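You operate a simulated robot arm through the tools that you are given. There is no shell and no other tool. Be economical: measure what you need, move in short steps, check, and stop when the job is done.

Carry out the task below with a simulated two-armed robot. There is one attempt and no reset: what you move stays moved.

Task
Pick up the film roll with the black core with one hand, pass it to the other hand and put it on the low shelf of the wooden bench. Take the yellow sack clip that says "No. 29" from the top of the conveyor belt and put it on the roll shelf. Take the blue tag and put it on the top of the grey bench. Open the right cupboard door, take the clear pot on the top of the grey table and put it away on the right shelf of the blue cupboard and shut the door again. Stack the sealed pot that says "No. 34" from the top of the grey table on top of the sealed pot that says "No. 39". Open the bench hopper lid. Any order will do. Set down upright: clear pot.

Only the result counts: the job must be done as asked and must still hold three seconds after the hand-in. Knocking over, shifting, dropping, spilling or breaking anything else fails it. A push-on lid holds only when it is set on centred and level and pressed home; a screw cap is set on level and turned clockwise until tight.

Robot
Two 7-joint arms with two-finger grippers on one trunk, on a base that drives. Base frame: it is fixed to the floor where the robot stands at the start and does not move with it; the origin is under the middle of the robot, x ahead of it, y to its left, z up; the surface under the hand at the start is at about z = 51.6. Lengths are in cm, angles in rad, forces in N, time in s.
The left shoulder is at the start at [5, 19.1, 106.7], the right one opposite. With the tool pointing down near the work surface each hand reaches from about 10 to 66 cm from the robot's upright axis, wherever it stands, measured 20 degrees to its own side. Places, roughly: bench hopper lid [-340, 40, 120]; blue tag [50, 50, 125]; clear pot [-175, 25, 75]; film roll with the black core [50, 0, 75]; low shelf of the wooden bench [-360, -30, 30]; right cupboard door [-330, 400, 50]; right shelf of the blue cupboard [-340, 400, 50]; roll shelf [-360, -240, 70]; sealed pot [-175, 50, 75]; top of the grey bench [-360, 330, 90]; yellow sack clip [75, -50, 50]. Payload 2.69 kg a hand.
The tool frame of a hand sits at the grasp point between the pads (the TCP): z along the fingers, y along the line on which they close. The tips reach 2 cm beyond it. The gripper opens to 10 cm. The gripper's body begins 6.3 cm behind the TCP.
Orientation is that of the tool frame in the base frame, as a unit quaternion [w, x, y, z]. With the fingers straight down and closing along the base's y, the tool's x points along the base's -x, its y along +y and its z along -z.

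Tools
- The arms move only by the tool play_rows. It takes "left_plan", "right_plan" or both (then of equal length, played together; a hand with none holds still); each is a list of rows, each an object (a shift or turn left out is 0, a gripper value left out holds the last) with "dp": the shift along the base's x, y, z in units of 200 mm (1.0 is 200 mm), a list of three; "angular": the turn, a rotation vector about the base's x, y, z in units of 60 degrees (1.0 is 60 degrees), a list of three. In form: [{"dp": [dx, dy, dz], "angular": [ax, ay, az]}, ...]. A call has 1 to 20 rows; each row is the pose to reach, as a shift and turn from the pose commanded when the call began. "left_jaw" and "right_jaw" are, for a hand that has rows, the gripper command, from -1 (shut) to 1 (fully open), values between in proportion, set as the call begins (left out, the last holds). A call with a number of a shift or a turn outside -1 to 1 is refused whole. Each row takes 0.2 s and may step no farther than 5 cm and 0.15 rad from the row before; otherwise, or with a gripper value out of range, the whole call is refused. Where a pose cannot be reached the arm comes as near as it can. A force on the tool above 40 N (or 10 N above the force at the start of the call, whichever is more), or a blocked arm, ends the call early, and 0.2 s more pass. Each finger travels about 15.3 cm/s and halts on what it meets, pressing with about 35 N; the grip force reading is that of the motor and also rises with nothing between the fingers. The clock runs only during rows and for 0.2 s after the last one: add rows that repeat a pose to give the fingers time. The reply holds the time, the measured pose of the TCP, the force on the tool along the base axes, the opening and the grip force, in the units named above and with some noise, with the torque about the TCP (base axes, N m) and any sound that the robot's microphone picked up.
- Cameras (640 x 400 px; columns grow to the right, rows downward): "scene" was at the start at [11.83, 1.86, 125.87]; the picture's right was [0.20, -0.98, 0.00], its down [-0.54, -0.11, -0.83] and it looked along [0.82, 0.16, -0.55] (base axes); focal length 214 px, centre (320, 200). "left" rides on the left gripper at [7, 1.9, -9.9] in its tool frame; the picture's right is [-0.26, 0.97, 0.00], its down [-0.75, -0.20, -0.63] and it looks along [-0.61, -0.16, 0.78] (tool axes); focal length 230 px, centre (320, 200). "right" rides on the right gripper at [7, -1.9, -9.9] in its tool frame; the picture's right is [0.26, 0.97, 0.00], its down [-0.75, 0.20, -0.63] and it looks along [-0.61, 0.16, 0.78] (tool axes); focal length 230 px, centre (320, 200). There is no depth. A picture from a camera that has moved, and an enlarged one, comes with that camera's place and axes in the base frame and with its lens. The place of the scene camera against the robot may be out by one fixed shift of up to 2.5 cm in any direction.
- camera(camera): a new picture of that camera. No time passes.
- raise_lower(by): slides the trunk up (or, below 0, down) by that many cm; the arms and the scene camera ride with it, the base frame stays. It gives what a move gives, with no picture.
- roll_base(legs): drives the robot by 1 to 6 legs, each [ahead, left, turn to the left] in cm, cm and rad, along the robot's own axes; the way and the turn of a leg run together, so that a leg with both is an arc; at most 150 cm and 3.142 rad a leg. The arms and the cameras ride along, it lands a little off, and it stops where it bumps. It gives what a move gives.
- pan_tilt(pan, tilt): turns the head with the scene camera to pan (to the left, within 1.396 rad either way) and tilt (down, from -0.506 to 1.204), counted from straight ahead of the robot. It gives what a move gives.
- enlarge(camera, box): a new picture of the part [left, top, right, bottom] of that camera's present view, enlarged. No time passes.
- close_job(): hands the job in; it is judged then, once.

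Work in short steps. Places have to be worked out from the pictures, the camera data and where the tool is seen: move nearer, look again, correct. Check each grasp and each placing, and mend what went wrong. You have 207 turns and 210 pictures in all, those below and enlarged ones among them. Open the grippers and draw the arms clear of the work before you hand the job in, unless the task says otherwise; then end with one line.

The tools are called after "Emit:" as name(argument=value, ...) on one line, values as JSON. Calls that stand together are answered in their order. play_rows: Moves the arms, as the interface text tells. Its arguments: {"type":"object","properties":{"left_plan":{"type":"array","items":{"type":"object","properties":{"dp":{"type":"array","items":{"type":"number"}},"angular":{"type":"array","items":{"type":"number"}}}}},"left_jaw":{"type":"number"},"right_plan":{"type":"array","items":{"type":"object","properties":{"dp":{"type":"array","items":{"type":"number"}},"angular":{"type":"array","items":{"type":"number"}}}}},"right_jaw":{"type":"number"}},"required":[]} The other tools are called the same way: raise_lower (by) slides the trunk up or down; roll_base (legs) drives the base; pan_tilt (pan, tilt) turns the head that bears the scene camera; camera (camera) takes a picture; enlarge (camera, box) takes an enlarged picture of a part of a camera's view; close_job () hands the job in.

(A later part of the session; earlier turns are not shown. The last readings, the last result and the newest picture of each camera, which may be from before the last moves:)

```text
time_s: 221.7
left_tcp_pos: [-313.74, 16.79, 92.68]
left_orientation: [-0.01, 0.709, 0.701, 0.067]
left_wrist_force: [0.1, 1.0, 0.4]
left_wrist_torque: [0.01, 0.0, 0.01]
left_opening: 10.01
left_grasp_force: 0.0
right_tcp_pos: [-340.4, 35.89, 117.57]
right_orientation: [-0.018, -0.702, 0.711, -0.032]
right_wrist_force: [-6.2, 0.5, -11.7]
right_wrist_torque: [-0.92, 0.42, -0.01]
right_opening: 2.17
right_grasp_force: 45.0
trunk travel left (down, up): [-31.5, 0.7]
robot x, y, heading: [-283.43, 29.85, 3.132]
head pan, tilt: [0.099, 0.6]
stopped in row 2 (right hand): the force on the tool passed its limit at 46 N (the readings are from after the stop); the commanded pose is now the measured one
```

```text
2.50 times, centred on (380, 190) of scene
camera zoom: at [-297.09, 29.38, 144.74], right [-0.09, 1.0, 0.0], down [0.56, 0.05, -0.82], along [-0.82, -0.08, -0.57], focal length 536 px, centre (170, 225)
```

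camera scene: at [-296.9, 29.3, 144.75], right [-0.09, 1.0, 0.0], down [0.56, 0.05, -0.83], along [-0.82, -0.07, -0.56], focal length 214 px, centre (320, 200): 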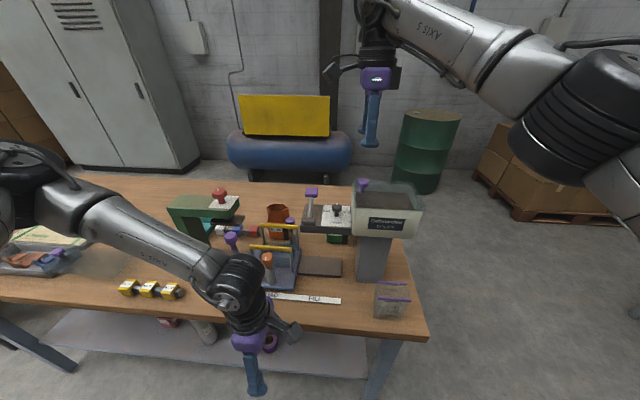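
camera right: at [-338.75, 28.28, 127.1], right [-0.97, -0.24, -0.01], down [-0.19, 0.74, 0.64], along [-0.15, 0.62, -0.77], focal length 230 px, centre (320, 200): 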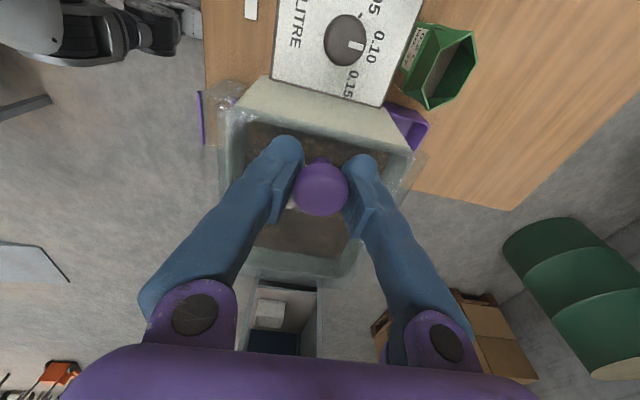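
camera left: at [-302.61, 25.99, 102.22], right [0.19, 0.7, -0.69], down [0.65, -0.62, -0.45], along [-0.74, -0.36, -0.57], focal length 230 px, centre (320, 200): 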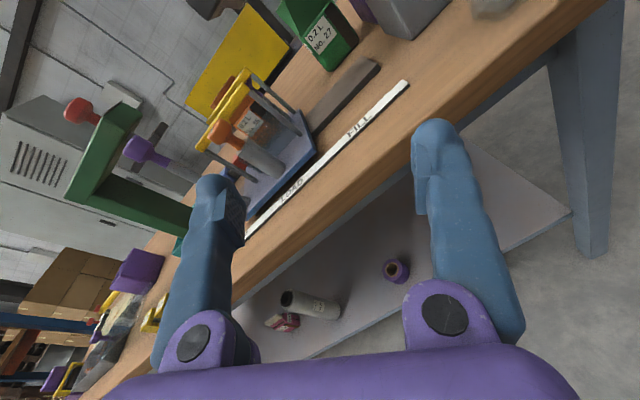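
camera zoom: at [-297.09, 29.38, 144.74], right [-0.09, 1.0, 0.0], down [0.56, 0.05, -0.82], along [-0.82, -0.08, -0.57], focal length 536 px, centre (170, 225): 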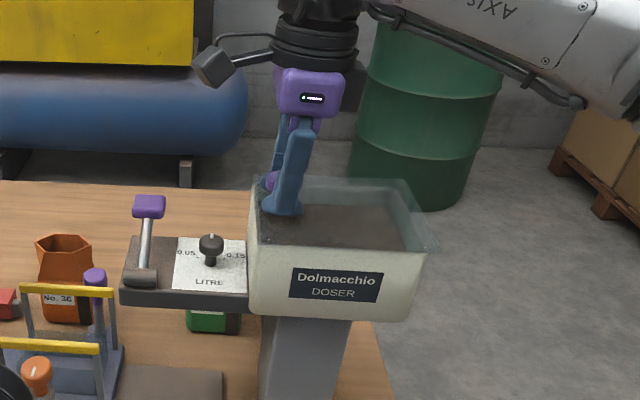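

The grip is firm, but the lid resists lifting. TCP moved 0.6 cm in +y. It may slide, so I try pulling it gently in +y.

Emit:
play_rows(right_plan=[{"dp": [0, 0.02, 0], "angular": [0.05, 0, 0]}, {"dp": [0, 0.06, 0], "angular": [0.05, 0, 0]}, {"dp": [0, 0.1, 0], "angular": [0.05, 0, 0]}, {"dp": [0, 0.15, 0], "angular": [0.05, 0, 0]}])

Emit:
enlarge(camera="scene", box=[300, 110, 460, 270])

```text
time_s: 222.7
left_tcp_pos: [-313.81, 16.72, 92.74]
left_orientation: [-0.01, 0.709, 0.702, 0.066]
left_wrist_force: [0.5, -0.2, 0.5]
left_wrist_torque: [0.0, 0.0, 0.0]
left_opening: 10.0
left_grasp_force: 0.0
right_tcp_pos: [-340.48, 38.76, 117.46]
right_orientation: [0.002, -0.702, 0.712, -0.013]
right_wrist_force: [-5.7, 0.9, -16.6]
right_wrist_torque: [-0.02, 0.07, 0.12]
right_opening: 2.15
right_grasp_force: 45.0
trunk travel left (down, up): [-31.5, 0.7]
robot x, y, heading: [-283.11, 30.09, 3.131]
head pan, tilt: [0.099, 0.6]
```

```text
2.50 times, centred on (380, 190) of scene
camera zoom: at [-297.15, 29.37, 144.72], right [-0.09, 1.0, 0.0], down [0.56, 0.05, -0.82], along [-0.82, -0.08, -0.57], focal length 536 px, centre (170, 225)
```

zoom: 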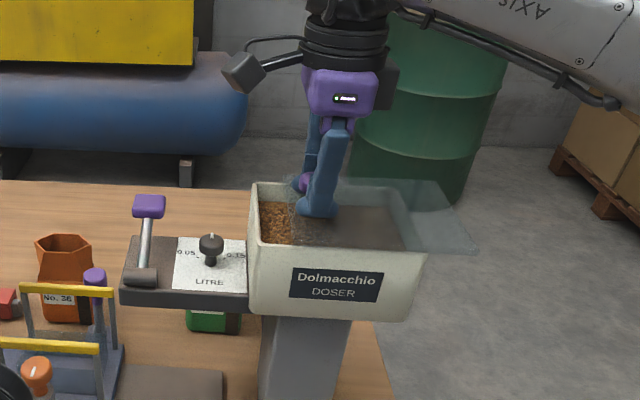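

The lid slides to the right. I keep pulling it open.

Emit:
play_rows(right_plan=[{"dp": [0, 0.08, -0.005]}, {"dp": [0, 0.16, -0.005]}, {"dp": [0, 0.24, -0.005]}, {"dp": [0, 0.32, -0.005]}, {"dp": [0, 0.4, -0.005]}, {"dp": [0, 0.46, -0.005]}, {"dp": [0, 0.52, -0.005]}, {"dp": [0, 0.58, -0.005]}])

Emit:
enlarge(camera="scene", box=[300, 110, 460, 270])

```text
time_s: 224.3
left_tcp_pos: [-313.71, 16.31, 92.78]
left_orientation: [-0.01, 0.708, 0.703, 0.067]
left_wrist_force: [0.0, 0.9, 0.1]
left_wrist_torque: [-0.04, 0.0, -0.02]
left_opening: 10.0
left_grasp_force: 0.1
right_tcp_pos: [-340.52, 47.72, 117.49]
right_orientation: [0.005, 0.71, -0.704, 0.018]
right_wrist_force: [-10.0, -17.6, -5.5]
right_wrist_torque: [-0.61, 0.35, -0.09]
right_opening: 2.16
right_grasp_force: 44.8
trunk travel left (down, up): [-31.5, 0.7]
robot x, y, heading: [-283.51, 29.59, 3.135]
head pan, tilt: [0.099, 0.6]
stopped in row 8 (right hand): the force on the tool passed its limit at 50 N (the readings are from after the stop); the commanded pose is now the measured one
```

```text
2.50 times, centred on (380, 190) of scene
camera zoom: at [-297.14, 29.09, 144.75], right [-0.09, 1.0, 0.0], down [0.56, 0.05, -0.82], along [-0.82, -0.08, -0.57], focal length 536 px, centre (170, 225)
```

zoom: 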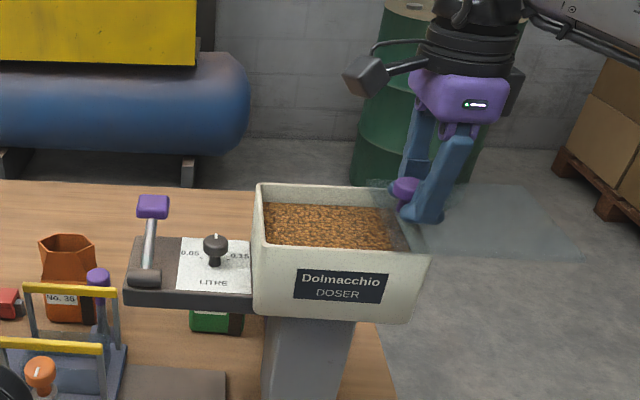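

The lid is fully open, at its stop. I release the knob and lift the hand away.

Emit:
play_rows(right_plan=[{"dp": [0, -0.005, 0]}, {"dp": [0, -0.005, 0]}, {"dp": [0, -0.005, 0]}], right_jaw=0)

Emit:
play_rows(right_plan=[{"dp": [0, 0, 0.15]}, {"dp": [0, 0, 0.35]}, {"dp": [0.05, 0, 0.55]}, {"dp": [0.25, 0.05, 0.6]}, {"dp": [0.45, 0.1, 0.6]}, {"dp": [0.65, 0.1, 0.6]}, {"dp": [0.85, 0.1, 0.55]}])

Emit:
roll_base(legs=[[-20, 0, 0]])

Emit:
camera(camera="scene")

```text
time_s: 225.1
left_tcp_pos: [-313.65, 16.59, 92.72]
left_orientation: [-0.013, 0.708, 0.703, 0.066]
left_wrist_force: [0.4, -0.2, 0.5]
left_wrist_torque: [0.01, 0.02, 0.02]
left_opening: 10.01
left_grasp_force: 0.0
right_tcp_pos: [-340.19, 48.15, 117.45]
right_orientation: [0.004, 0.708, -0.706, 0.016]
right_wrist_force: [0.2, -0.6, -0.1]
right_wrist_torque: [-0.03, 0.0, 0.03]
right_opening: 5.01
right_grasp_force: 0.0
trunk travel left (down, up): [-31.5, 0.7]
robot x, y, heading: [-283.05, 29.46, 3.139]
head pan, tilt: [0.099, 0.6]
```

```text
time_s: 226.7
left_tcp_pos: [-313.53, 16.58, 92.86]
left_orientation: [-0.013, 0.708, 0.703, 0.066]
left_wrist_force: [1.3, 0.9, -0.5]
left_wrist_torque: [-0.01, 0.04, 0.03]
left_opening: 10.0
left_grasp_force: 0.1
right_tcp_pos: [-323.06, 50.23, 128.72]
right_orientation: [0.004, 0.708, -0.706, 0.017]
right_wrist_force: [0.4, 0.8, 0.2]
right_wrist_torque: [0.0, 0.0, 0.0]
right_opening: 4.99
right_grasp_force: 0.1
trunk travel left (down, up): [-31.5, 0.7]
robot x, y, heading: [-283.19, 30.01, 3.135]
head pan, tilt: [0.099, 0.6]
```

```text
time_s: 228.3
left_tcp_pos: [-293.94, 16.47, 92.67]
left_orientation: [-0.012, 0.709, 0.702, 0.066]
left_wrist_force: [0.3, 0.2, -0.1]
left_wrist_torque: [0.02, -0.01, 0.03]
left_opening: 9.99
left_grasp_force: 0.0
right_tcp_pos: [-303.42, 50.13, 128.64]
right_orientation: [-0.003, -0.706, 0.708, -0.016]
right_wrist_force: [1.1, 0.0, 0.2]
right_wrist_torque: [0.02, 0.01, 0.0]
right_opening: 5.01
right_grasp_force: 0.1
trunk travel left (down, up): [-31.5, 0.7]
robot x, y, heading: [-263.64, 29.65, 3.129]
head pan, tilt: [0.099, 0.6]
```

```text
102 pictures are left
camera scene: at [-277.08, 29.09, 144.76], right [-0.09, 1.0, 0.0], down [0.56, 0.05, -0.83], along [-0.82, -0.07, -0.56], focal length 214 px, centre (320, 200)
```

scene: 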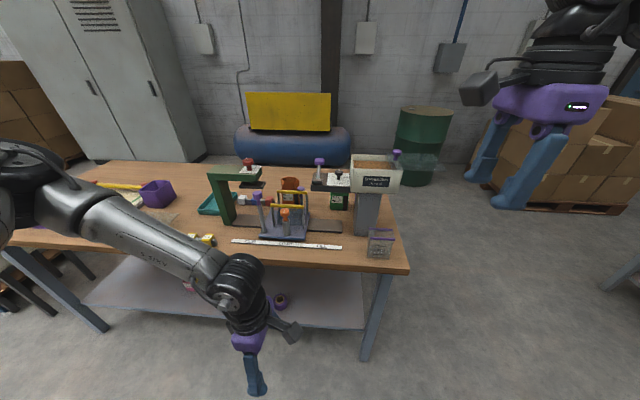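

The lid stays open. Next is the grey table behind me, so I look right before driving out to a free spot to turn.

Emit:
pan_tilt(pan=-1.39, tilt=0.5)

Emit:
camera(camera="scene")

```text
time_s: 229.9
left_tcp_pos: [-293.91, 16.47, 92.74]
left_orientation: [-0.012, 0.709, 0.702, 0.066]
left_wrist_force: [0.4, -0.7, -0.2]
left_wrist_torque: [0.01, -0.02, 0.03]
left_opening: 9.98
left_grasp_force: 0.1
right_tcp_pos: [-303.39, 50.18, 128.52]
right_orientation: [-0.003, -0.707, 0.707, -0.016]
right_wrist_force: [0.4, -0.2, -0.7]
right_wrist_torque: [-0.06, -0.02, -0.01]
right_opening: 5.0
right_grasp_force: 0.1
trunk travel left (down, up): [-31.5, 0.7]
robot x, y, heading: [-263.26, 30.0, 3.133]
head pan, tilt: [-1.389, 0.499]
```

```text
101 pictures are left
camera scene: at [-269.89, 38.85, 145.66], right [0.99, 0.17, 0.0], down [0.08, -0.47, -0.88], along [-0.15, 0.86, -0.48], focal length 214 px, centre (320, 200)
```

scene: 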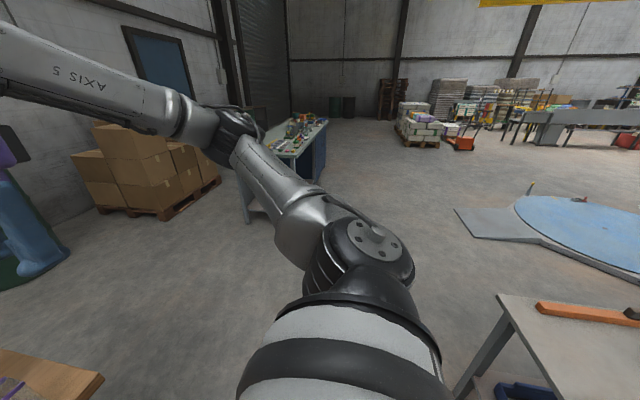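

The table spans about x -212..-164 with its end at y≈102. The pots stand nearer its conveyor side. I drive around the table end, keeping my heading, and approach from x≈-115.

Emit:
roll_base(legs=[[0, -140, 0], [-148, 0, 0]])

Emit:
pan_tilt(pan=0.9, tilt=0.5)

Emit:
camera(camera="scene")

```text
time_s: 249.1
left_tcp_pos: [-145.78, 153.69, 92.67]
left_orientation: [-0.012, 0.705, 0.706, 0.066]
left_wrist_force: [0.4, 0.8, -0.6]
left_wrist_torque: [0.01, 0.01, 0.0]
left_opening: 9.98
left_grasp_force: 0.0
right_tcp_pos: [-155.74, 187.18, 128.57]
right_orientation: [0.002, 0.712, -0.702, 0.016]
right_wrist_force: [-0.7, 0.9, -0.9]
right_wrist_torque: [-0.03, -0.01, 0.01]
right_opening: 5.01
right_grasp_force: 0.0
trunk travel left (down, up): [-31.5, 0.7]
robot x, y, heading: [-115.17, 167.34, -3.14]
head pan, tilt: [-1.389, 0.499]
```

```text
time_s: 251.2
left_tcp_pos: [-145.78, 153.66, 92.57]
left_orientation: [-0.012, 0.706, 0.705, 0.066]
left_wrist_force: [-0.4, 0.5, 0.1]
left_wrist_torque: [-0.03, -0.04, -0.04]
left_opening: 10.0
left_grasp_force: 0.1
right_tcp_pos: [-155.63, 187.19, 128.6]
right_orientation: [0.002, 0.711, -0.703, 0.016]
right_wrist_force: [0.3, -0.5, 0.5]
right_wrist_torque: [-0.04, 0.0, 0.02]
right_opening: 5.02
right_grasp_force: 0.0
trunk travel left (down, up): [-31.5, 0.7]
robot x, y, heading: [-115.54, 166.83, -3.14]
head pan, tilt: [0.901, 0.499]
```

```text
100 pictures are left
camera scene: at [-126.04, 160.28, 145.66], right [-0.79, 0.62, 0.0], down [0.3, 0.38, -0.88], along [-0.54, -0.69, -0.48], focal length 214 px, centre (320, 200)
```

scene: 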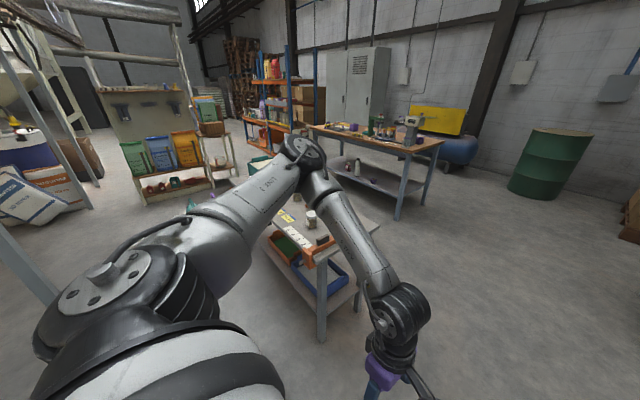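

Emit:
roll_base(legs=[[0, 70, 0]])

Emit:
pan_tilt(pan=0.35, tilt=0.6)

Emit:
camera(camera="scene")

```text
time_s: 257.7
left_tcp_pos: [-145.55, 84.84, 92.64]
left_orientation: [-0.012, 0.705, 0.706, 0.066]
left_wrist_force: [1.0, 0.2, 0.7]
left_wrist_torque: [-0.01, 0.0, -0.03]
left_opening: 9.99
left_grasp_force: 0.1
right_tcp_pos: [-155.54, 118.39, 128.66]
right_orientation: [0.002, 0.712, -0.702, 0.015]
right_wrist_force: [0.0, 0.0, 0.1]
right_wrist_torque: [-0.01, -0.03, -0.02]
right_opening: 5.0
right_grasp_force: 0.1
trunk travel left (down, up): [-31.5, 0.7]
robot x, y, heading: [-115.4, 98.55, -3.139]
head pan, tilt: [0.901, 0.499]
```

```text
time_s: 258.6
left_tcp_pos: [-145.57, 84.91, 92.75]
left_orientation: [-0.012, 0.706, 0.705, 0.066]
left_wrist_force: [-0.2, 0.4, 0.1]
left_wrist_torque: [0.03, -0.04, 0.01]
left_opening: 9.99
left_grasp_force: 0.1
right_tcp_pos: [-155.4, 118.45, 128.65]
right_orientation: [0.002, 0.711, -0.703, 0.016]
right_wrist_force: [-0.5, -1.3, 0.6]
right_wrist_torque: [0.01, -0.02, -0.02]
right_opening: 4.99
right_grasp_force: 0.0
trunk travel left (down, up): [-31.5, 0.7]
robot x, y, heading: [-115.01, 99.13, -3.135]
head pan, tilt: [0.351, 0.6]
```

```text
99 pictures are left
camera scene: at [-128.45, 95.6, 144.76], right [-0.35, 0.94, 0.0], down [0.53, 0.2, -0.83], along [-0.77, -0.29, -0.56], focal length 214 px, centre (320, 200)
```

scene: 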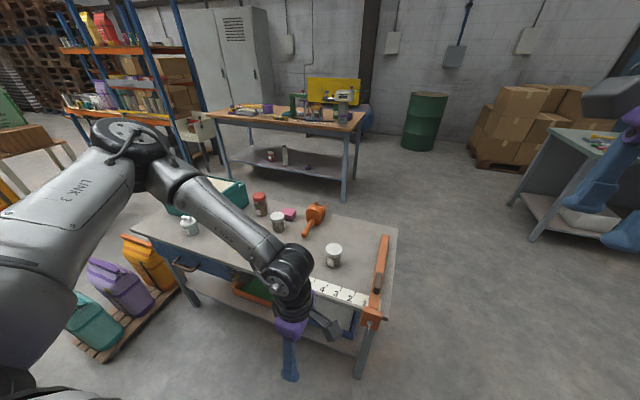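

Emit:
enlarge(camera="scene", box=[150, 170, 400, 330])

```text
2.50 times, centred on (275, 250) of scene
camera zoom: at [-128.45, 95.6, 144.76], right [-0.35, 0.94, 0.0], down [0.53, 0.2, -0.83], along [-0.77, -0.29, -0.56], focal length 536 px, centre (432, 75)
```

zoom: 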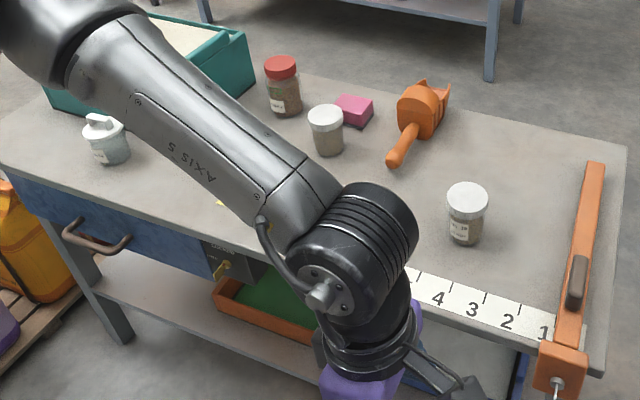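

Emit:
roll_base(legs=[[0, 45, 0]])

Emit:
pan_tilt(pan=-0.15, tilt=0.7)

Emit:
camera(camera="scene")

Emit:
enlarge(camera="scene", box=[180, 180, 460, 360])

```text
time_s: 263.1
left_tcp_pos: [-145.42, 39.8, 92.8]
left_orientation: [-0.012, 0.705, 0.706, 0.066]
left_wrist_force: [-0.8, 0.4, 0.4]
left_wrist_torque: [0.02, 0.01, 0.01]
left_opening: 10.0
left_grasp_force: 0.0
right_tcp_pos: [-155.26, 73.31, 128.68]
right_orientation: [0.002, 0.711, -0.703, 0.015]
right_wrist_force: [-0.8, -0.5, -0.7]
right_wrist_torque: [0.0, -0.02, -0.01]
right_opening: 4.98
right_grasp_force: 0.0
trunk travel left (down, up): [-31.5, 0.7]
robot x, y, heading: [-114.96, 53.06, -3.137]
head pan, tilt: [0.351, 0.6]
```

```text
time_s: 264.1
left_tcp_pos: [-145.28, 39.72, 92.73]
left_orientation: [-0.012, 0.705, 0.706, 0.067]
left_wrist_force: [0.4, 0.0, -0.3]
left_wrist_torque: [0.0, 0.01, 0.04]
left_opening: 10.02
left_grasp_force: 0.2
right_tcp_pos: [-155.34, 73.2, 128.65]
right_orientation: [0.003, 0.711, -0.703, 0.016]
right_wrist_force: [-0.6, 0.4, 0.7]
right_wrist_torque: [0.0, -0.03, 0.0]
right_opening: 5.01
right_grasp_force: 0.2
trunk travel left (down, up): [-31.5, 0.7]
robot x, y, heading: [-115.1, 53.19, -3.142]
head pan, tilt: [-0.15, 0.7]
```

```text
97 pictures are left
camera scene: at [-128.39, 54.75, 143.89], right [0.14, 0.99, 0.0], down [0.64, -0.09, -0.77], along [-0.76, 0.11, -0.64], focal length 214 px, centre (320, 200)
```

scene: 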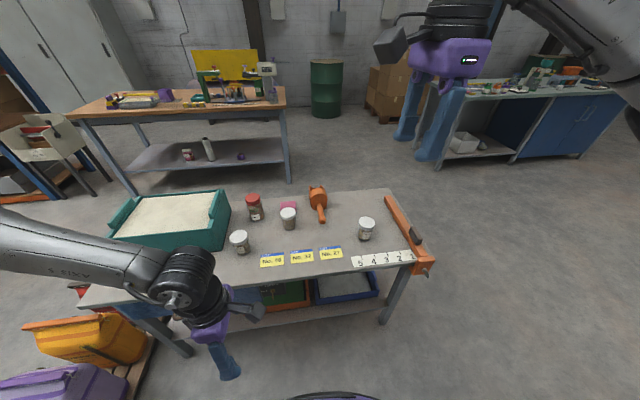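

```text
2.22 times, centred on (320, 270) of scene
camera zoom: at [-128.39, 54.75, 143.89], right [0.14, 0.99, 0.0], down [0.64, -0.09, -0.77], along [-0.76, 0.11, -0.64], focal length 477 px, centre (320, 44)
```

zoom: 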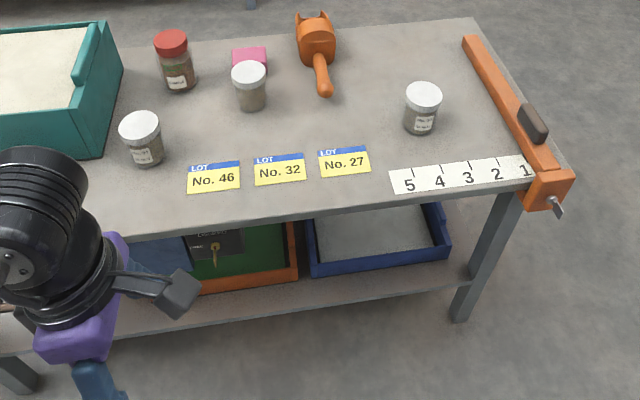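

Emit:
enlarge(camera="scene", box=[225, 185, 305, 255])

Emit:
enlarge(camera="scene", box=[340, 200, 390, 250])

Emit:
camera(camera="left")

```text
5.71 times, centred on (265, 220) of scene
camera zoom: at [-128.39, 54.75, 143.89], right [0.14, 0.99, 0.0], down [0.64, -0.09, -0.77], along [-0.76, 0.11, -0.64], focal length 1226 px, centre (634, 86)
```

zoom: 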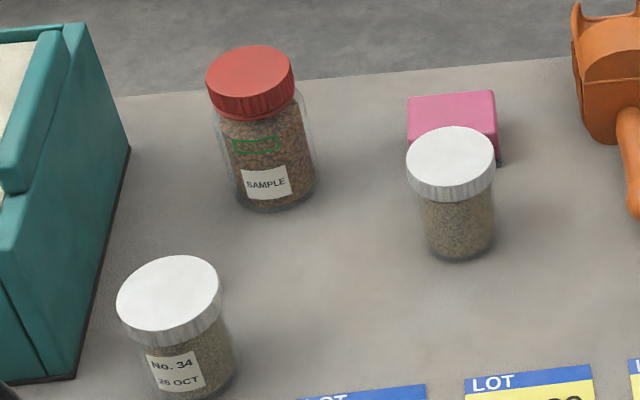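

```text
8.00 times, centred on (365, 225) of scene
camera zoom: at [-128.39, 54.75, 143.89], right [0.14, 0.99, 0.0], down [0.64, -0.09, -0.77], along [-0.76, 0.11, -0.64], focal length 1716 px, centre (-40, 0)
```

zoom: 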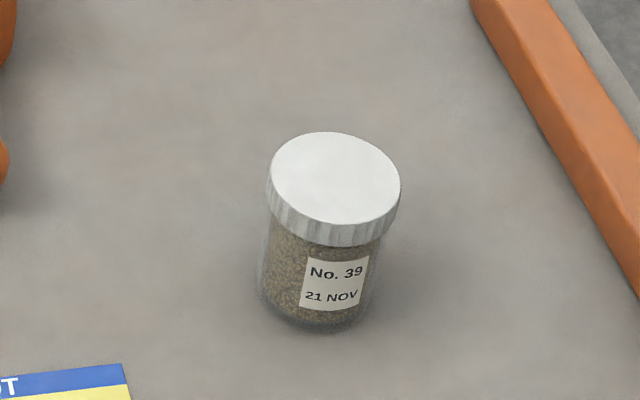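

```text
93 pictures are left
camera left: at [-144.25, 45.61, 103.5], right [0.96, -0.26, 0.05], down [-0.24, -0.81, 0.53], along [-0.1, -0.52, -0.85], focal length 230 px, centre (320, 200)
```

left: 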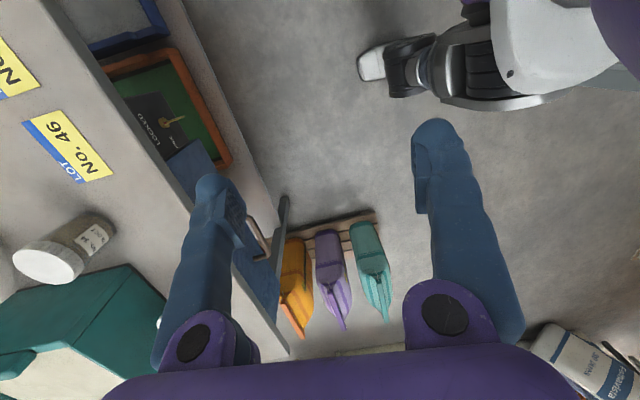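

No. 34 is at about [-184, 32], close to the teal bin, and No. 39 at about [-184, 81]. The clear pot is near [-177, 13]. I raise the left hand, turn the right hand 45° to keep its camera clear of the bin, and move closer.

Emit:
play_rows(left_plan=[{"dp": [0, 0, 0.15]}, {"dp": [0, -0.1, 0.3]}, {"dp": [0, -0.2, 0.45]}, {"dp": [0, -0.3, 0.6]}, {"dp": [0, -0.4, 0.75]}, {"dp": [0, -0.5, 0.75]}], right_plan=[{"angular": [0, 0, 0.13]}, {"angular": [0, 0, 0.26]}, {"angular": [0, 0, 0.39]}, {"angular": [0, 0, 0.52]}, {"angular": [0, 0, 0.65]}, {"angular": [0, 0, 0.75]}], right_jaw=1)

Emit:
roll_base(legs=[[0, 28, 0], [11, 0, 0]])

Emit:
pan_tilt(pan=0.1, tilt=0.8)

Emit:
camera(camera="scene")

Emit:
camera(camera="right")

```text
time_s: 265.4
left_tcp_pos: [-145.23, 29.45, 107.79]
left_orientation: [-0.01, 0.705, 0.706, 0.066]
left_wrist_force: [-0.2, -0.1, -0.3]
left_wrist_torque: [-0.02, -0.02, 0.0]
left_opening: 10.03
left_grasp_force: 0.0
right_tcp_pos: [-155.32, 73.2, 128.79]
right_orientation: [-0.004, 0.927, -0.375, 0.015]
right_wrist_force: [-0.3, -0.7, -0.2]
right_wrist_torque: [0.04, -0.01, 0.04]
right_opening: 10.0
right_grasp_force: 0.1
trunk travel left (down, up): [-31.5, 0.7]
robot x, y, heading: [-115.05, 53.53, -3.138]
head pan, tilt: [-0.15, 0.7]
```

```text
time_s: 269.3
left_tcp_pos: [-156.36, 1.42, 107.8]
left_orientation: [-0.011, 0.708, 0.703, 0.067]
left_wrist_force: [-0.1, 1.3, 0.6]
left_wrist_torque: [0.0, 0.01, -0.04]
left_opening: 10.03
left_grasp_force: 0.1
right_tcp_pos: [-165.95, 45.05, 128.48]
right_orientation: [-0.005, 0.925, -0.38, 0.016]
right_wrist_force: [-0.6, 0.3, -0.8]
right_wrist_torque: [0.0, -0.01, 0.02]
right_opening: 10.0
right_grasp_force: 0.1
trunk travel left (down, up): [-31.5, 0.7]
robot x, y, heading: [-126.04, 25.32, 3.141]
head pan, tilt: [-0.15, 0.7]
```

```text
time_s: 270.1
left_tcp_pos: [-156.23, 1.48, 107.78]
left_orientation: [-0.012, 0.707, 0.704, 0.066]
left_wrist_force: [0.7, -0.4, 0.1]
left_wrist_torque: [0.02, -0.02, 0.03]
left_opening: 9.99
left_grasp_force: 0.0
right_tcp_pos: [-165.76, 45.22, 128.67]
right_orientation: [-0.003, 0.925, -0.38, 0.016]
right_wrist_force: [0.7, -0.6, -0.8]
right_wrist_torque: [0.01, 0.03, 0.04]
right_opening: 10.01
right_grasp_force: 0.1
trunk travel left (down, up): [-31.5, 0.7]
robot x, y, heading: [-125.62, 25.21, 3.138]
head pan, tilt: [0.099, 0.799]
```

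```text
92 pictures are left
camera scene: at [-138.75, 24.41, 143.07], right [-0.1, 1.0, 0.0], down [0.71, 0.07, -0.7], along [-0.69, -0.07, -0.72], focal length 214 px, centre (320, 200)
```

scene: 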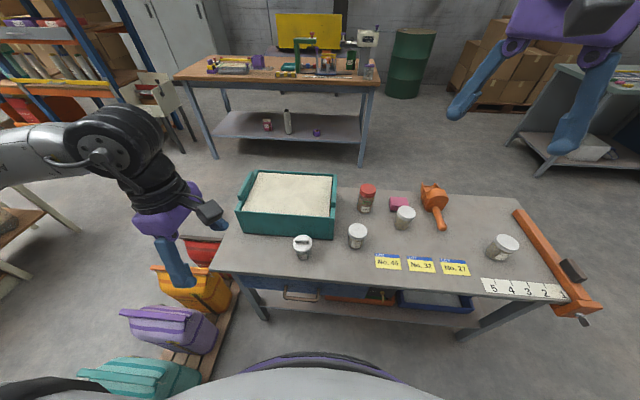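

```text
91 pictures are left
camera right: at [-159.94, 41.65, 138.8], right [-0.5, -0.87, -0.01], down [-0.69, 0.39, 0.61], along [-0.52, 0.31, -0.8], focal length 230 px, centre (320, 200)
```

right: 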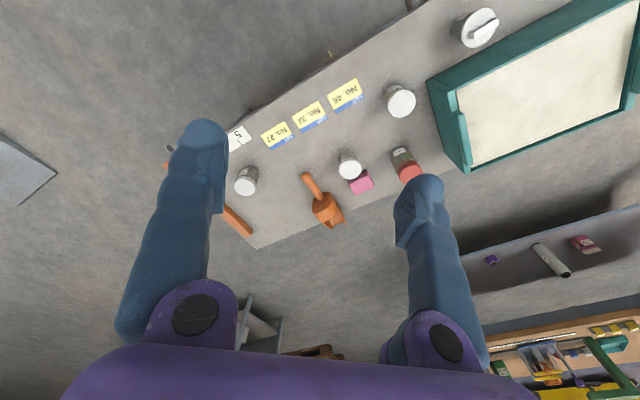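

I can see everything now. No. 34's lid is at about [-180.8, 33.1] and the clear pot at [-175, 16]. I move the right hand above No. 34.

Emit:
play_rows(right_plan=[{"dp": [-0.15, -0.12, 0]}, {"dp": [-0.3, -0.24, -0.1]}, {"dp": [-0.45, -0.36, -0.2]}, {"dp": [-0.6, -0.48, -0.3]}, {"dp": [-0.745, -0.59, -0.4]}, {"dp": [-0.745, -0.595, -0.6]}, {"dp": [-0.745, -0.595, -0.8]}, {"dp": [-0.745, -0.595, -1.0]}, {"dp": [-0.745, -0.595, -1.0]}])

Emit:
camera(camera="right")

```text
time_s: 272.1
left_tcp_pos: [-156.19, 1.51, 107.81]
left_orientation: [-0.012, 0.707, 0.704, 0.066]
left_wrist_force: [-0.5, 0.6, 0.3]
left_wrist_torque: [0.01, -0.01, 0.02]
left_opening: 10.0
left_grasp_force: 0.0
right_tcp_pos: [-180.84, 32.95, 108.74]
right_orientation: [-0.002, 0.925, -0.381, 0.016]
right_wrist_force: [-0.1, -0.2, -1.1]
right_wrist_torque: [-0.01, 0.0, 0.03]
right_opening: 9.99
right_grasp_force: 0.1
trunk travel left (down, up): [-31.5, 0.7]
robot x, y, heading: [-125.67, 24.91, 3.136]
head pan, tilt: [0.099, 0.799]
```

```text
90 pictures are left
camera right: at [-174.88, 29.52, 118.88], right [-0.5, -0.87, -0.01], down [-0.69, 0.39, 0.61], along [-0.52, 0.31, -0.8], focal length 230 px, centre (320, 200)
```

right: 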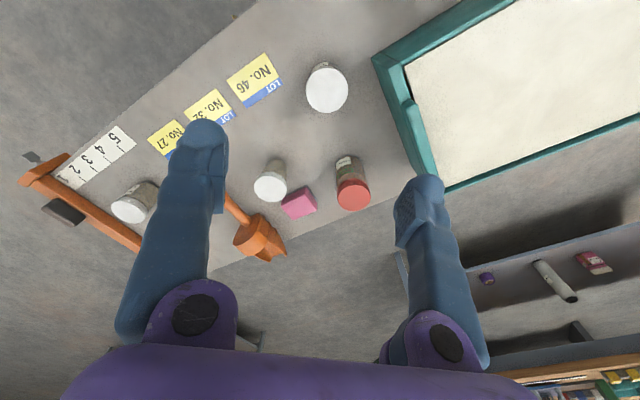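

Triangulation puts the No. 34 lid top at [-181.7, 32.7, 81.5]. I descend above it and check.

Emit:
play_rows(right_plan=[{"dp": [-0.02, -0.01, -0.2]}, {"dp": [-0.04, -0.012, -0.4]}, {"dp": [-0.04, -0.012, -0.6]}, {"dp": [-0.04, -0.012, -0.8]}, {"dp": [-0.04, -0.012, -1.0]}, {"dp": [-0.04, -0.012, -1.0]}])

Emit:
camera(camera="right")

```text
time_s: 273.5
left_tcp_pos: [-156.19, 1.55, 107.85]
left_orientation: [-0.011, 0.708, 0.703, 0.066]
left_wrist_force: [-1.1, 0.7, 0.2]
left_wrist_torque: [0.02, -0.02, 0.01]
left_opening: 10.03
left_grasp_force: 0.1
right_tcp_pos: [-181.55, 33.21, 88.63]
right_orientation: [-0.003, 0.925, -0.38, 0.016]
right_wrist_force: [0.3, -0.8, -0.6]
right_wrist_torque: [0.02, -0.02, 0.01]
right_opening: 10.01
right_grasp_force: 0.1
trunk travel left (down, up): [-31.5, 0.7]
robot x, y, heading: [-125.57, 24.88, 3.138]
head pan, tilt: [0.099, 0.799]
```

```text
89 pictures are left
camera right: at [-175.69, 29.65, 98.69], right [-0.5, -0.87, -0.01], down [-0.69, 0.39, 0.61], along [-0.52, 0.31, -0.8], focal length 230 px, centre (320, 200)
```

right: 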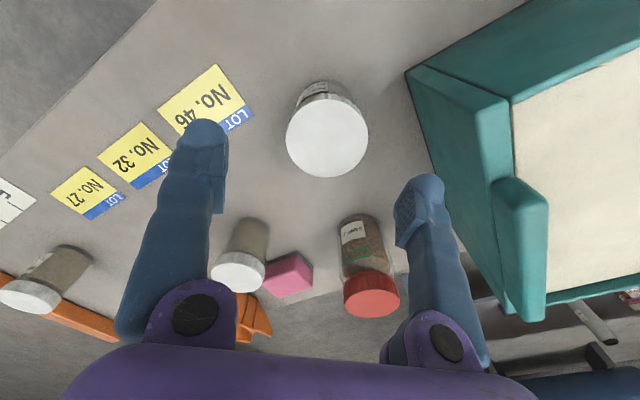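

Aim is good. I descend to z=78.5 and close.

Emit:
play_rows(right_plan=[{"dp": [-0.005, -0.02, -0.15]}, {"dp": [-0.005, -0.02, -0.3]}, {"dp": [-0.005, -0.02, -0.42]}, {"dp": [-0.005, -0.02, -0.5]}, {"dp": [-0.005, -0.02, -0.5]}])

Emit:
play_rows(right_plan=[{"dp": [0, 0, 0]}, {"dp": [0, 0, 0]}, {"dp": [0, 0, 0]}], right_jaw=-1)

Emit:
play_rows(right_plan=[{"dp": [0, 0, 0.05]}, {"dp": [0, 0, 0.2]}, {"dp": [0, 0, 0.4]}, {"dp": [0, 0, 0.6]}, {"dp": [0, 0, 0.8]}])

Emit:
camera(camera="right")

```text
time_s: 274.7
left_tcp_pos: [-156.23, 1.52, 107.81]
left_orientation: [-0.011, 0.707, 0.704, 0.066]
left_wrist_force: [0.1, 1.0, 0.2]
left_wrist_torque: [-0.01, 0.01, 0.0]
left_opening: 9.98
left_grasp_force: 0.1
right_tcp_pos: [-181.83, 32.57, 78.67]
right_orientation: [-0.002, 0.925, -0.38, 0.015]
right_wrist_force: [0.5, -0.7, -0.3]
right_wrist_torque: [-0.01, -0.01, -0.02]
right_opening: 10.01
right_grasp_force: 0.1
trunk travel left (down, up): [-31.5, 0.7]
robot x, y, heading: [-125.87, 25.0, 3.132]
head pan, tilt: [0.099, 0.799]
```

```text
time_s: 275.5
left_tcp_pos: [-156.24, 1.49, 107.73]
left_orientation: [-0.011, 0.708, 0.703, 0.066]
left_wrist_force: [1.2, 0.2, -0.4]
left_wrist_torque: [-0.01, 0.0, 0.02]
left_opening: 9.98
left_grasp_force: 0.1
right_tcp_pos: [-181.76, 32.56, 78.74]
right_orientation: [-0.004, 0.925, -0.38, 0.016]
right_wrist_force: [-0.2, -0.1, 0.3]
right_wrist_torque: [0.01, 0.0, 0.0]
right_opening: 6.03
right_grasp_force: 35.4
trunk travel left (down, up): [-31.5, 0.7]
robot x, y, heading: [-125.93, 24.84, 3.142]
head pan, tilt: [0.099, 0.799]
```

```text
time_s: 276.7
left_tcp_pos: [-156.23, 1.5, 107.92]
left_orientation: [-0.011, 0.708, 0.703, 0.066]
left_wrist_force: [-0.3, 0.1, 0.5]
left_wrist_torque: [-0.01, 0.04, -0.01]
left_opening: 9.99
left_grasp_force: 0.1
right_tcp_pos: [-181.6, 32.72, 94.71]
right_orientation: [-0.003, 0.925, -0.38, 0.016]
right_wrist_force: [0.4, -0.1, -1.0]
right_wrist_torque: [0.03, 0.01, 0.01]
right_opening: 6.02
right_grasp_force: 35.4
trunk travel left (down, up): [-31.5, 0.7]
robot x, y, heading: [-125.72, 25.16, 3.132]
head pan, tilt: [0.099, 0.799]
```

```text
88 pictures are left
camera right: at [-175.69, 29.23, 104.88], right [-0.5, -0.87, -0.01], down [-0.69, 0.39, 0.61], along [-0.52, 0.31, -0.8], focal length 230 px, centre (320, 200)
```

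right: 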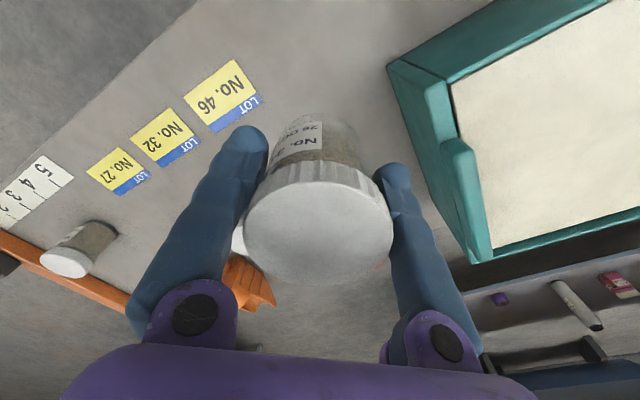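

No. 34 is in hand. I lift a bit more and drive right 46 cm to No. 39.

Emit:
play_rows(right_plan=[{"dp": [0, 0, 0.15]}, {"dp": [0, 0, 0.3]}])

Emit:
roll_base(legs=[[0, -44, 0]])

Emit:
camera(camera="right")

Emit:
camera(camera="scene")

```text
time_s: 277.3
left_tcp_pos: [-156.34, 1.56, 107.89]
left_orientation: [-0.012, 0.707, 0.704, 0.066]
left_wrist_force: [0.8, 0.2, 0.8]
left_wrist_torque: [0.03, -0.01, 0.01]
left_opening: 10.01
left_grasp_force: 0.1
right_tcp_pos: [-181.79, 32.64, 100.74]
right_orientation: [-0.004, 0.925, -0.381, 0.016]
right_wrist_force: [-0.2, 0.1, -0.5]
right_wrist_torque: [0.03, -0.01, -0.01]
right_opening: 6.04
right_grasp_force: 34.8
trunk travel left (down, up): [-31.5, 0.7]
robot x, y, heading: [-126.0, 24.96, 3.142]
head pan, tilt: [0.099, 0.799]
```

```text
time_s: 281.6
left_tcp_pos: [-156.15, 44.27, 107.85]
left_orientation: [-0.012, 0.707, 0.704, 0.066]
left_wrist_force: [-0.3, 0.4, 0.0]
left_wrist_torque: [0.0, -0.02, -0.01]
left_opening: 10.0
left_grasp_force: 0.0
right_tcp_pos: [-181.61, 75.52, 100.7]
right_orientation: [-0.004, 0.925, -0.379, 0.016]
right_wrist_force: [-0.1, 0.0, -0.2]
right_wrist_torque: [0.0, 0.03, -0.02]
right_opening: 6.01
right_grasp_force: 34.9
trunk travel left (down, up): [-31.5, 0.7]
robot x, y, heading: [-125.94, 67.95, 3.139]
head pan, tilt: [0.099, 0.799]
```

```text
87 pictures are left
camera right: at [-175.72, 72.03, 110.87], right [-0.5, -0.87, -0.01], down [-0.69, 0.39, 0.61], along [-0.52, 0.31, -0.8], focal length 230 px, centre (320, 200)
```

right: 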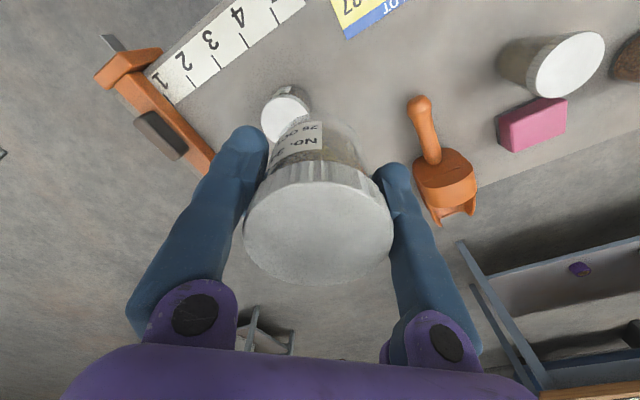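

```text
86 pictures are left
camera scene: at [-138.66, 67.3, 143.07], right [-0.1, 1.0, 0.0], down [0.71, 0.07, -0.7], along [-0.69, -0.07, -0.72], focal length 214 px, centre (320, 200)
```

scene: 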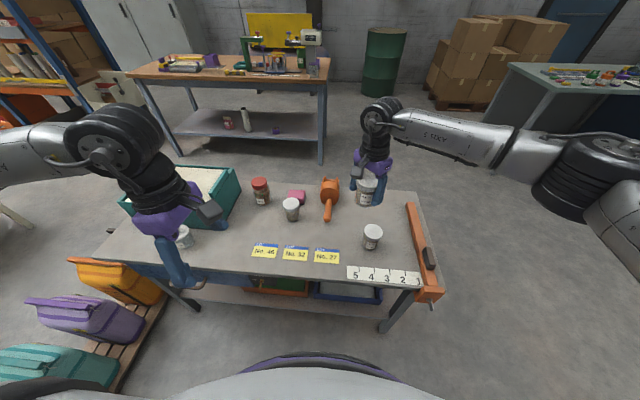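

Emit:
enlarge(camera="right", box=[230, 60, 350, 150])

Emit:
enlarge(camera="scene", box=[340, 170, 420, 260])

```text
4.44 times, centred on (290, 105) of right
camera zoom: at [-175.72, 72.03, 110.87], right [-0.5, -0.87, -0.01], down [-0.69, 0.39, 0.61], along [-0.52, 0.31, -0.8], focal length 1022 px, centre (453, 622)
```

zoom: 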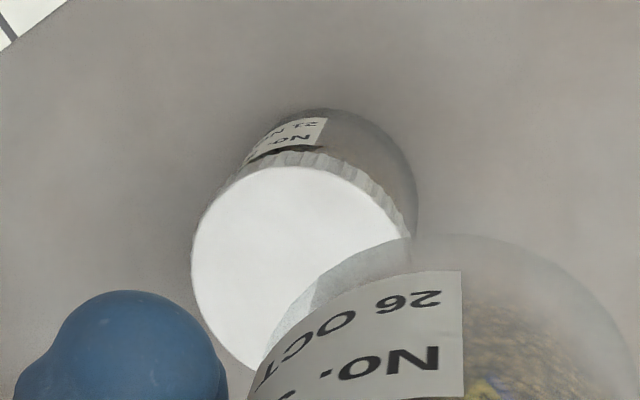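

```text
4.44 times, centred on (380, 215) of scene
camera zoom: at [-138.66, 67.3, 143.07], right [-0.1, 1.0, 0.0], down [0.71, 0.07, -0.7], along [-0.69, -0.07, -0.72], focal length 953 px, centre (53, 133)
```

zoom: 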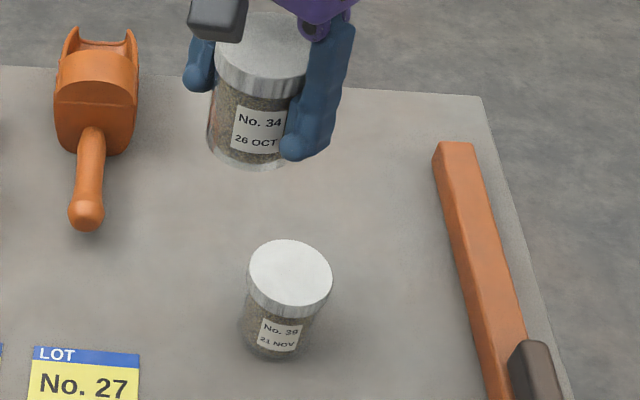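

No. 39's lid centre works out to [-181.5, 81.0]. I move over it, look again, and then lower.

Emit:
play_rows(right_plan=[{"dp": [0, 0.14, 0]}, {"dp": [0.005, 0.275, -0.05]}, {"dp": [0.005, 0.275, -0.2]}, {"dp": [0.005, 0.275, -0.35]}, {"dp": [0.005, 0.275, -0.45]}, {"dp": [0.005, 0.275, -0.45]}])

Emit:
camera(camera="right")

Emit:
enlarge(camera="scene", box=[340, 170, 420, 260])

```text
time_s: 283.0
left_tcp_pos: [-156.09, 44.39, 107.82]
left_orientation: [-0.012, 0.707, 0.704, 0.067]
left_wrist_force: [-0.1, 0.3, 1.1]
left_wrist_torque: [-0.01, -0.04, 0.01]
left_opening: 10.01
left_grasp_force: 0.1
right_tcp_pos: [-181.65, 81.1, 91.86]
right_orientation: [-0.003, 0.925, -0.381, 0.015]
right_wrist_force: [-0.4, -0.5, -0.8]
right_wrist_torque: [-0.04, 0.0, -0.01]
right_opening: 6.02
right_grasp_force: 34.5
trunk travel left (down, up): [-31.5, 0.7]
robot x, y, heading: [-125.71, 68.13, 3.139]
head pan, tilt: [0.099, 0.799]
```

```text
83 pictures are left
camera right: at [-175.71, 77.54, 101.95], right [-0.5, -0.87, -0.01], down [-0.69, 0.39, 0.61], along [-0.52, 0.31, -0.8], focal length 230 px, centre (320, 200)
```

right: 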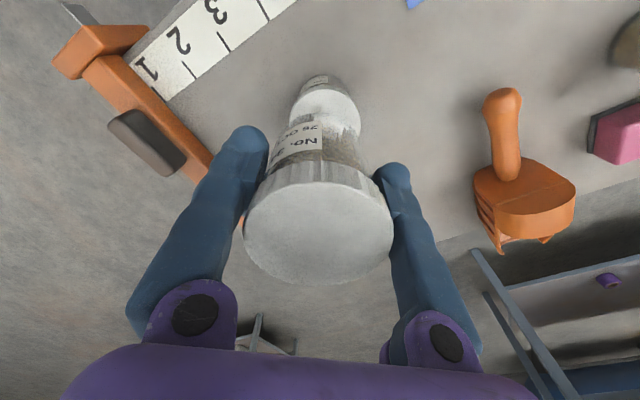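

```text
4.44 times, centred on (380, 215) of scene
camera zoom: at [-138.65, 67.29, 143.07], right [-0.1, 1.0, 0.0], down [0.71, 0.07, -0.7], along [-0.69, -0.07, -0.72], focal length 953 px, centre (53, 133)
```

zoom: 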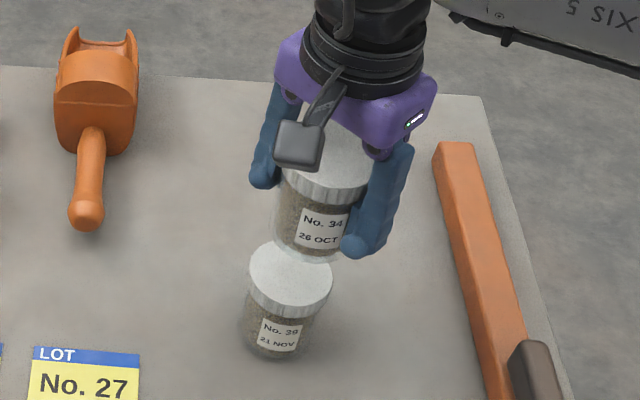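

Alignment is within a few millimetres, with a 0.3 cm correction in y. I lower slowly until contact.

Emit:
play_rows(right_plan=[{"dp": [0, -0.015, -0.05]}, {"dp": [0, -0.015, -0.1]}, {"dp": [0, -0.015, -0.15]}, {"dp": [0, -0.015, -0.18]}])

Emit:
enlarge(camera="scene", box=[340, 170, 420, 260])

```text
time_s: 284.0
left_tcp_pos: [-155.96, 44.31, 107.91]
left_orientation: [-0.011, 0.707, 0.704, 0.065]
left_wrist_force: [0.2, 0.2, 0.4]
left_wrist_torque: [-0.01, 0.01, 0.01]
left_opening: 9.99
left_grasp_force: 0.1
right_tcp_pos: [-181.75, 80.71, 88.16]
right_orientation: [-0.004, 0.925, -0.38, 0.016]
right_wrist_force: [-0.5, -0.7, -1.2]
right_wrist_torque: [-0.01, -0.01, 0.0]
right_opening: 6.03
right_grasp_force: 35.1
trunk travel left (down, up): [-31.5, 0.7]
robot x, y, heading: [-125.44, 67.98, 3.143]
head pan, tilt: [0.099, 0.799]
```

```text
4.44 times, centred on (380, 215) of scene
camera zoom: at [-138.66, 67.29, 143.07], right [-0.1, 1.0, 0.0], down [0.71, 0.07, -0.7], along [-0.69, -0.07, -0.72], focal length 953 px, centre (53, 133)
```

zoom: 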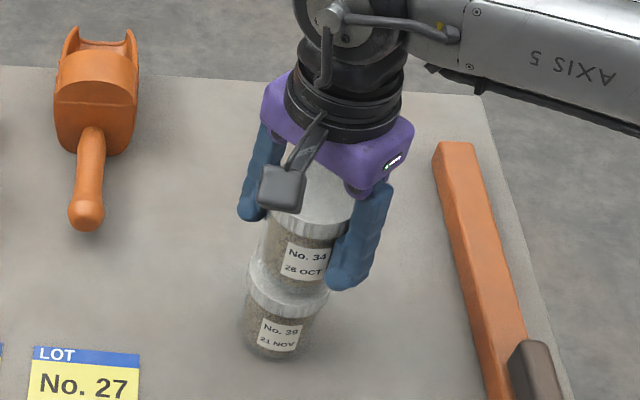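

Nearly touching and well centred. I lower in 0.2 cm steps.

Emit:
play_rows(right_plan=[{"dp": [0, 0, -0.01]}, {"dp": [0, 0, -0.02]}, {"dp": [0, 0, -0.03]}, {"dp": [0, 0, -0.04]}, {"dp": [0, 0, -0.05]}])

```text
time_s: 285.2
left_tcp_pos: [-156.16, 44.39, 107.89]
left_orientation: [-0.012, 0.707, 0.704, 0.066]
left_wrist_force: [0.2, 1.2, -0.2]
left_wrist_torque: [0.04, 0.0, 0.02]
left_opening: 10.0
left_grasp_force: 0.2
right_tcp_pos: [-181.6, 80.81, 87.05]
right_orientation: [-0.004, 0.925, -0.38, 0.016]
right_wrist_force: [-0.3, -0.5, -0.7]
right_wrist_torque: [0.0, -0.01, 0.02]
right_opening: 5.98
right_grasp_force: 35.5
trunk travel left (down, up): [-31.5, 0.7]
robot x, y, heading: [-125.7, 68.05, 3.136]
head pan, tilt: [0.099, 0.799]
```

Emit:
play_rows(right_plan=[{"dp": [0, 0, -0.01]}, {"dp": [0, 0, -0.02]}, {"dp": [0, 0, -0.03]}, {"dp": [0, 0, -0.035]}])

Emit:
enlarge(camera="scene", box=[340, 170, 420, 260])

```text
time_s: 286.2
left_tcp_pos: [-155.7, 44.37, 107.99]
left_orientation: [-0.012, 0.707, 0.704, 0.065]
left_wrist_force: [0.4, 0.0, 0.7]
left_wrist_torque: [0.0, 0.03, 0.05]
left_opening: 9.99
left_grasp_force: 0.0
right_tcp_pos: [-181.52, 80.63, 86.85]
right_orientation: [-0.002, 0.925, -0.38, 0.013]
right_wrist_force: [3.2, 4.0, 34.1]
right_wrist_torque: [0.06, 0.01, 0.01]
right_opening: 6.0
right_grasp_force: 35.0
trunk travel left (down, up): [-31.5, 0.7]
robot x, y, heading: [-125.84, 67.86, 3.14]
head pan, tilt: [0.099, 0.799]
```

```text
4.44 times, centred on (380, 215) of scene
camera zoom: at [-138.26, 67.27, 143.15], right [-0.1, 1.0, 0.0], down [0.71, 0.07, -0.7], along [-0.7, -0.07, -0.71], focal length 953 px, centre (53, 133)
```

zoom: 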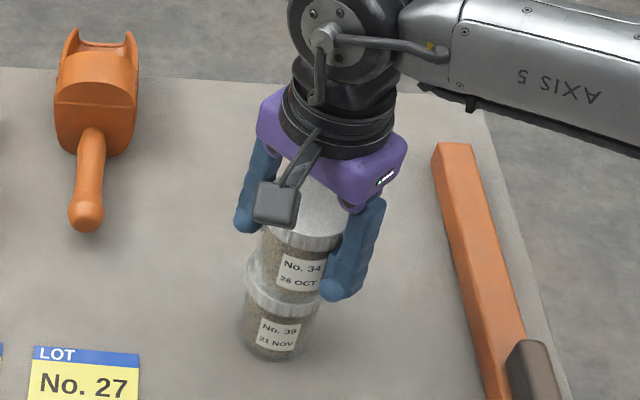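

Contact. I relieve the pressure slightly and open.

Emit:
play_rows(right_plan=[{"dp": [0, 0, 0.02]}, {"dp": [0, 0, 0.02]}])

Emit:
play_rows(right_plan=[{"dp": [0, 0, 0]}, {"dp": [0, 0, 0]}, {"dp": [0, 0, 0]}, {"dp": [0, 0, 0.1]}, {"dp": [0, 0, 0.3]}, {"dp": [0, 0, 0.5]}, {"dp": [0, 0, 0.7]}], right_jaw=1)

Emit:
camera(camera="right")

Emit:
enlarge(camera="scene", box=[340, 170, 420, 260])

```text
time_s: 286.8
left_tcp_pos: [-155.88, 44.4, 107.85]
left_orientation: [-0.012, 0.707, 0.704, 0.066]
left_wrist_force: [0.2, 0.8, -0.1]
left_wrist_torque: [-0.02, 0.0, -0.01]
left_opening: 9.98
left_grasp_force: 0.2
right_tcp_pos: [-181.47, 80.63, 86.9]
right_orientation: [-0.003, 0.925, -0.38, 0.015]
right_wrist_force: [-4.2, 1.2, 18.7]
right_wrist_torque: [-0.22, 0.6, -0.07]
right_opening: 6.0
right_grasp_force: 35.4
trunk travel left (down, up): [-31.5, 0.7]
robot x, y, heading: [-125.69, 67.9, 3.14]
head pan, tilt: [0.099, 0.799]
```

```text
time_s: 288.4
left_tcp_pos: [-156.0, 44.45, 107.88]
left_orientation: [-0.012, 0.707, 0.704, 0.065]
left_wrist_force: [-0.4, 0.2, 0.0]
left_wrist_torque: [0.02, 0.01, 0.0]
left_opening: 10.02
left_grasp_force: 0.0
right_tcp_pos: [-181.3, 80.6, 100.95]
right_orientation: [-0.003, 0.925, -0.38, 0.015]
right_wrist_force: [0.3, -1.3, 0.8]
right_wrist_torque: [0.01, 0.02, 0.0]
right_opening: 10.0
right_grasp_force: 0.1
trunk travel left (down, up): [-31.5, 0.7]
robot x, y, heading: [-125.94, 68.01, 3.14]
head pan, tilt: [0.099, 0.799]
```

```text
79 pictures are left
camera right: at [-175.32, 77.07, 110.98], right [-0.5, -0.87, -0.01], down [-0.69, 0.39, 0.61], along [-0.52, 0.31, -0.8], focal length 230 px, centre (320, 200)
```

right: 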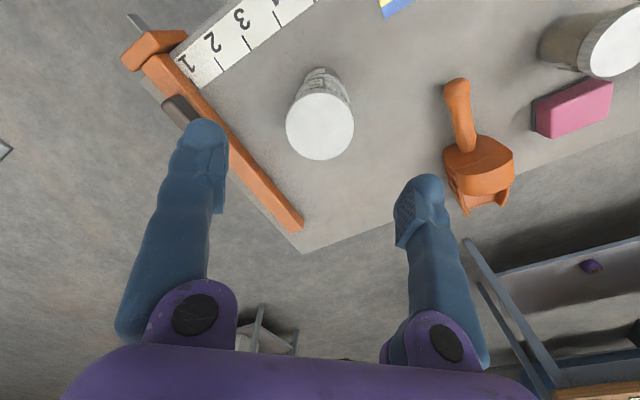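

```text
4.44 times, centred on (380, 215) of scene
camera zoom: at [-138.61, 67.26, 143.07], right [-0.1, 1.0, 0.0], down [0.71, 0.07, -0.7], along [-0.69, -0.07, -0.72], focal length 953 px, centre (53, 133)
```

zoom: 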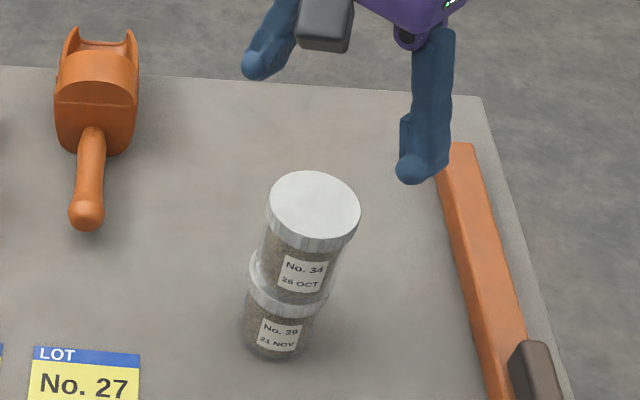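

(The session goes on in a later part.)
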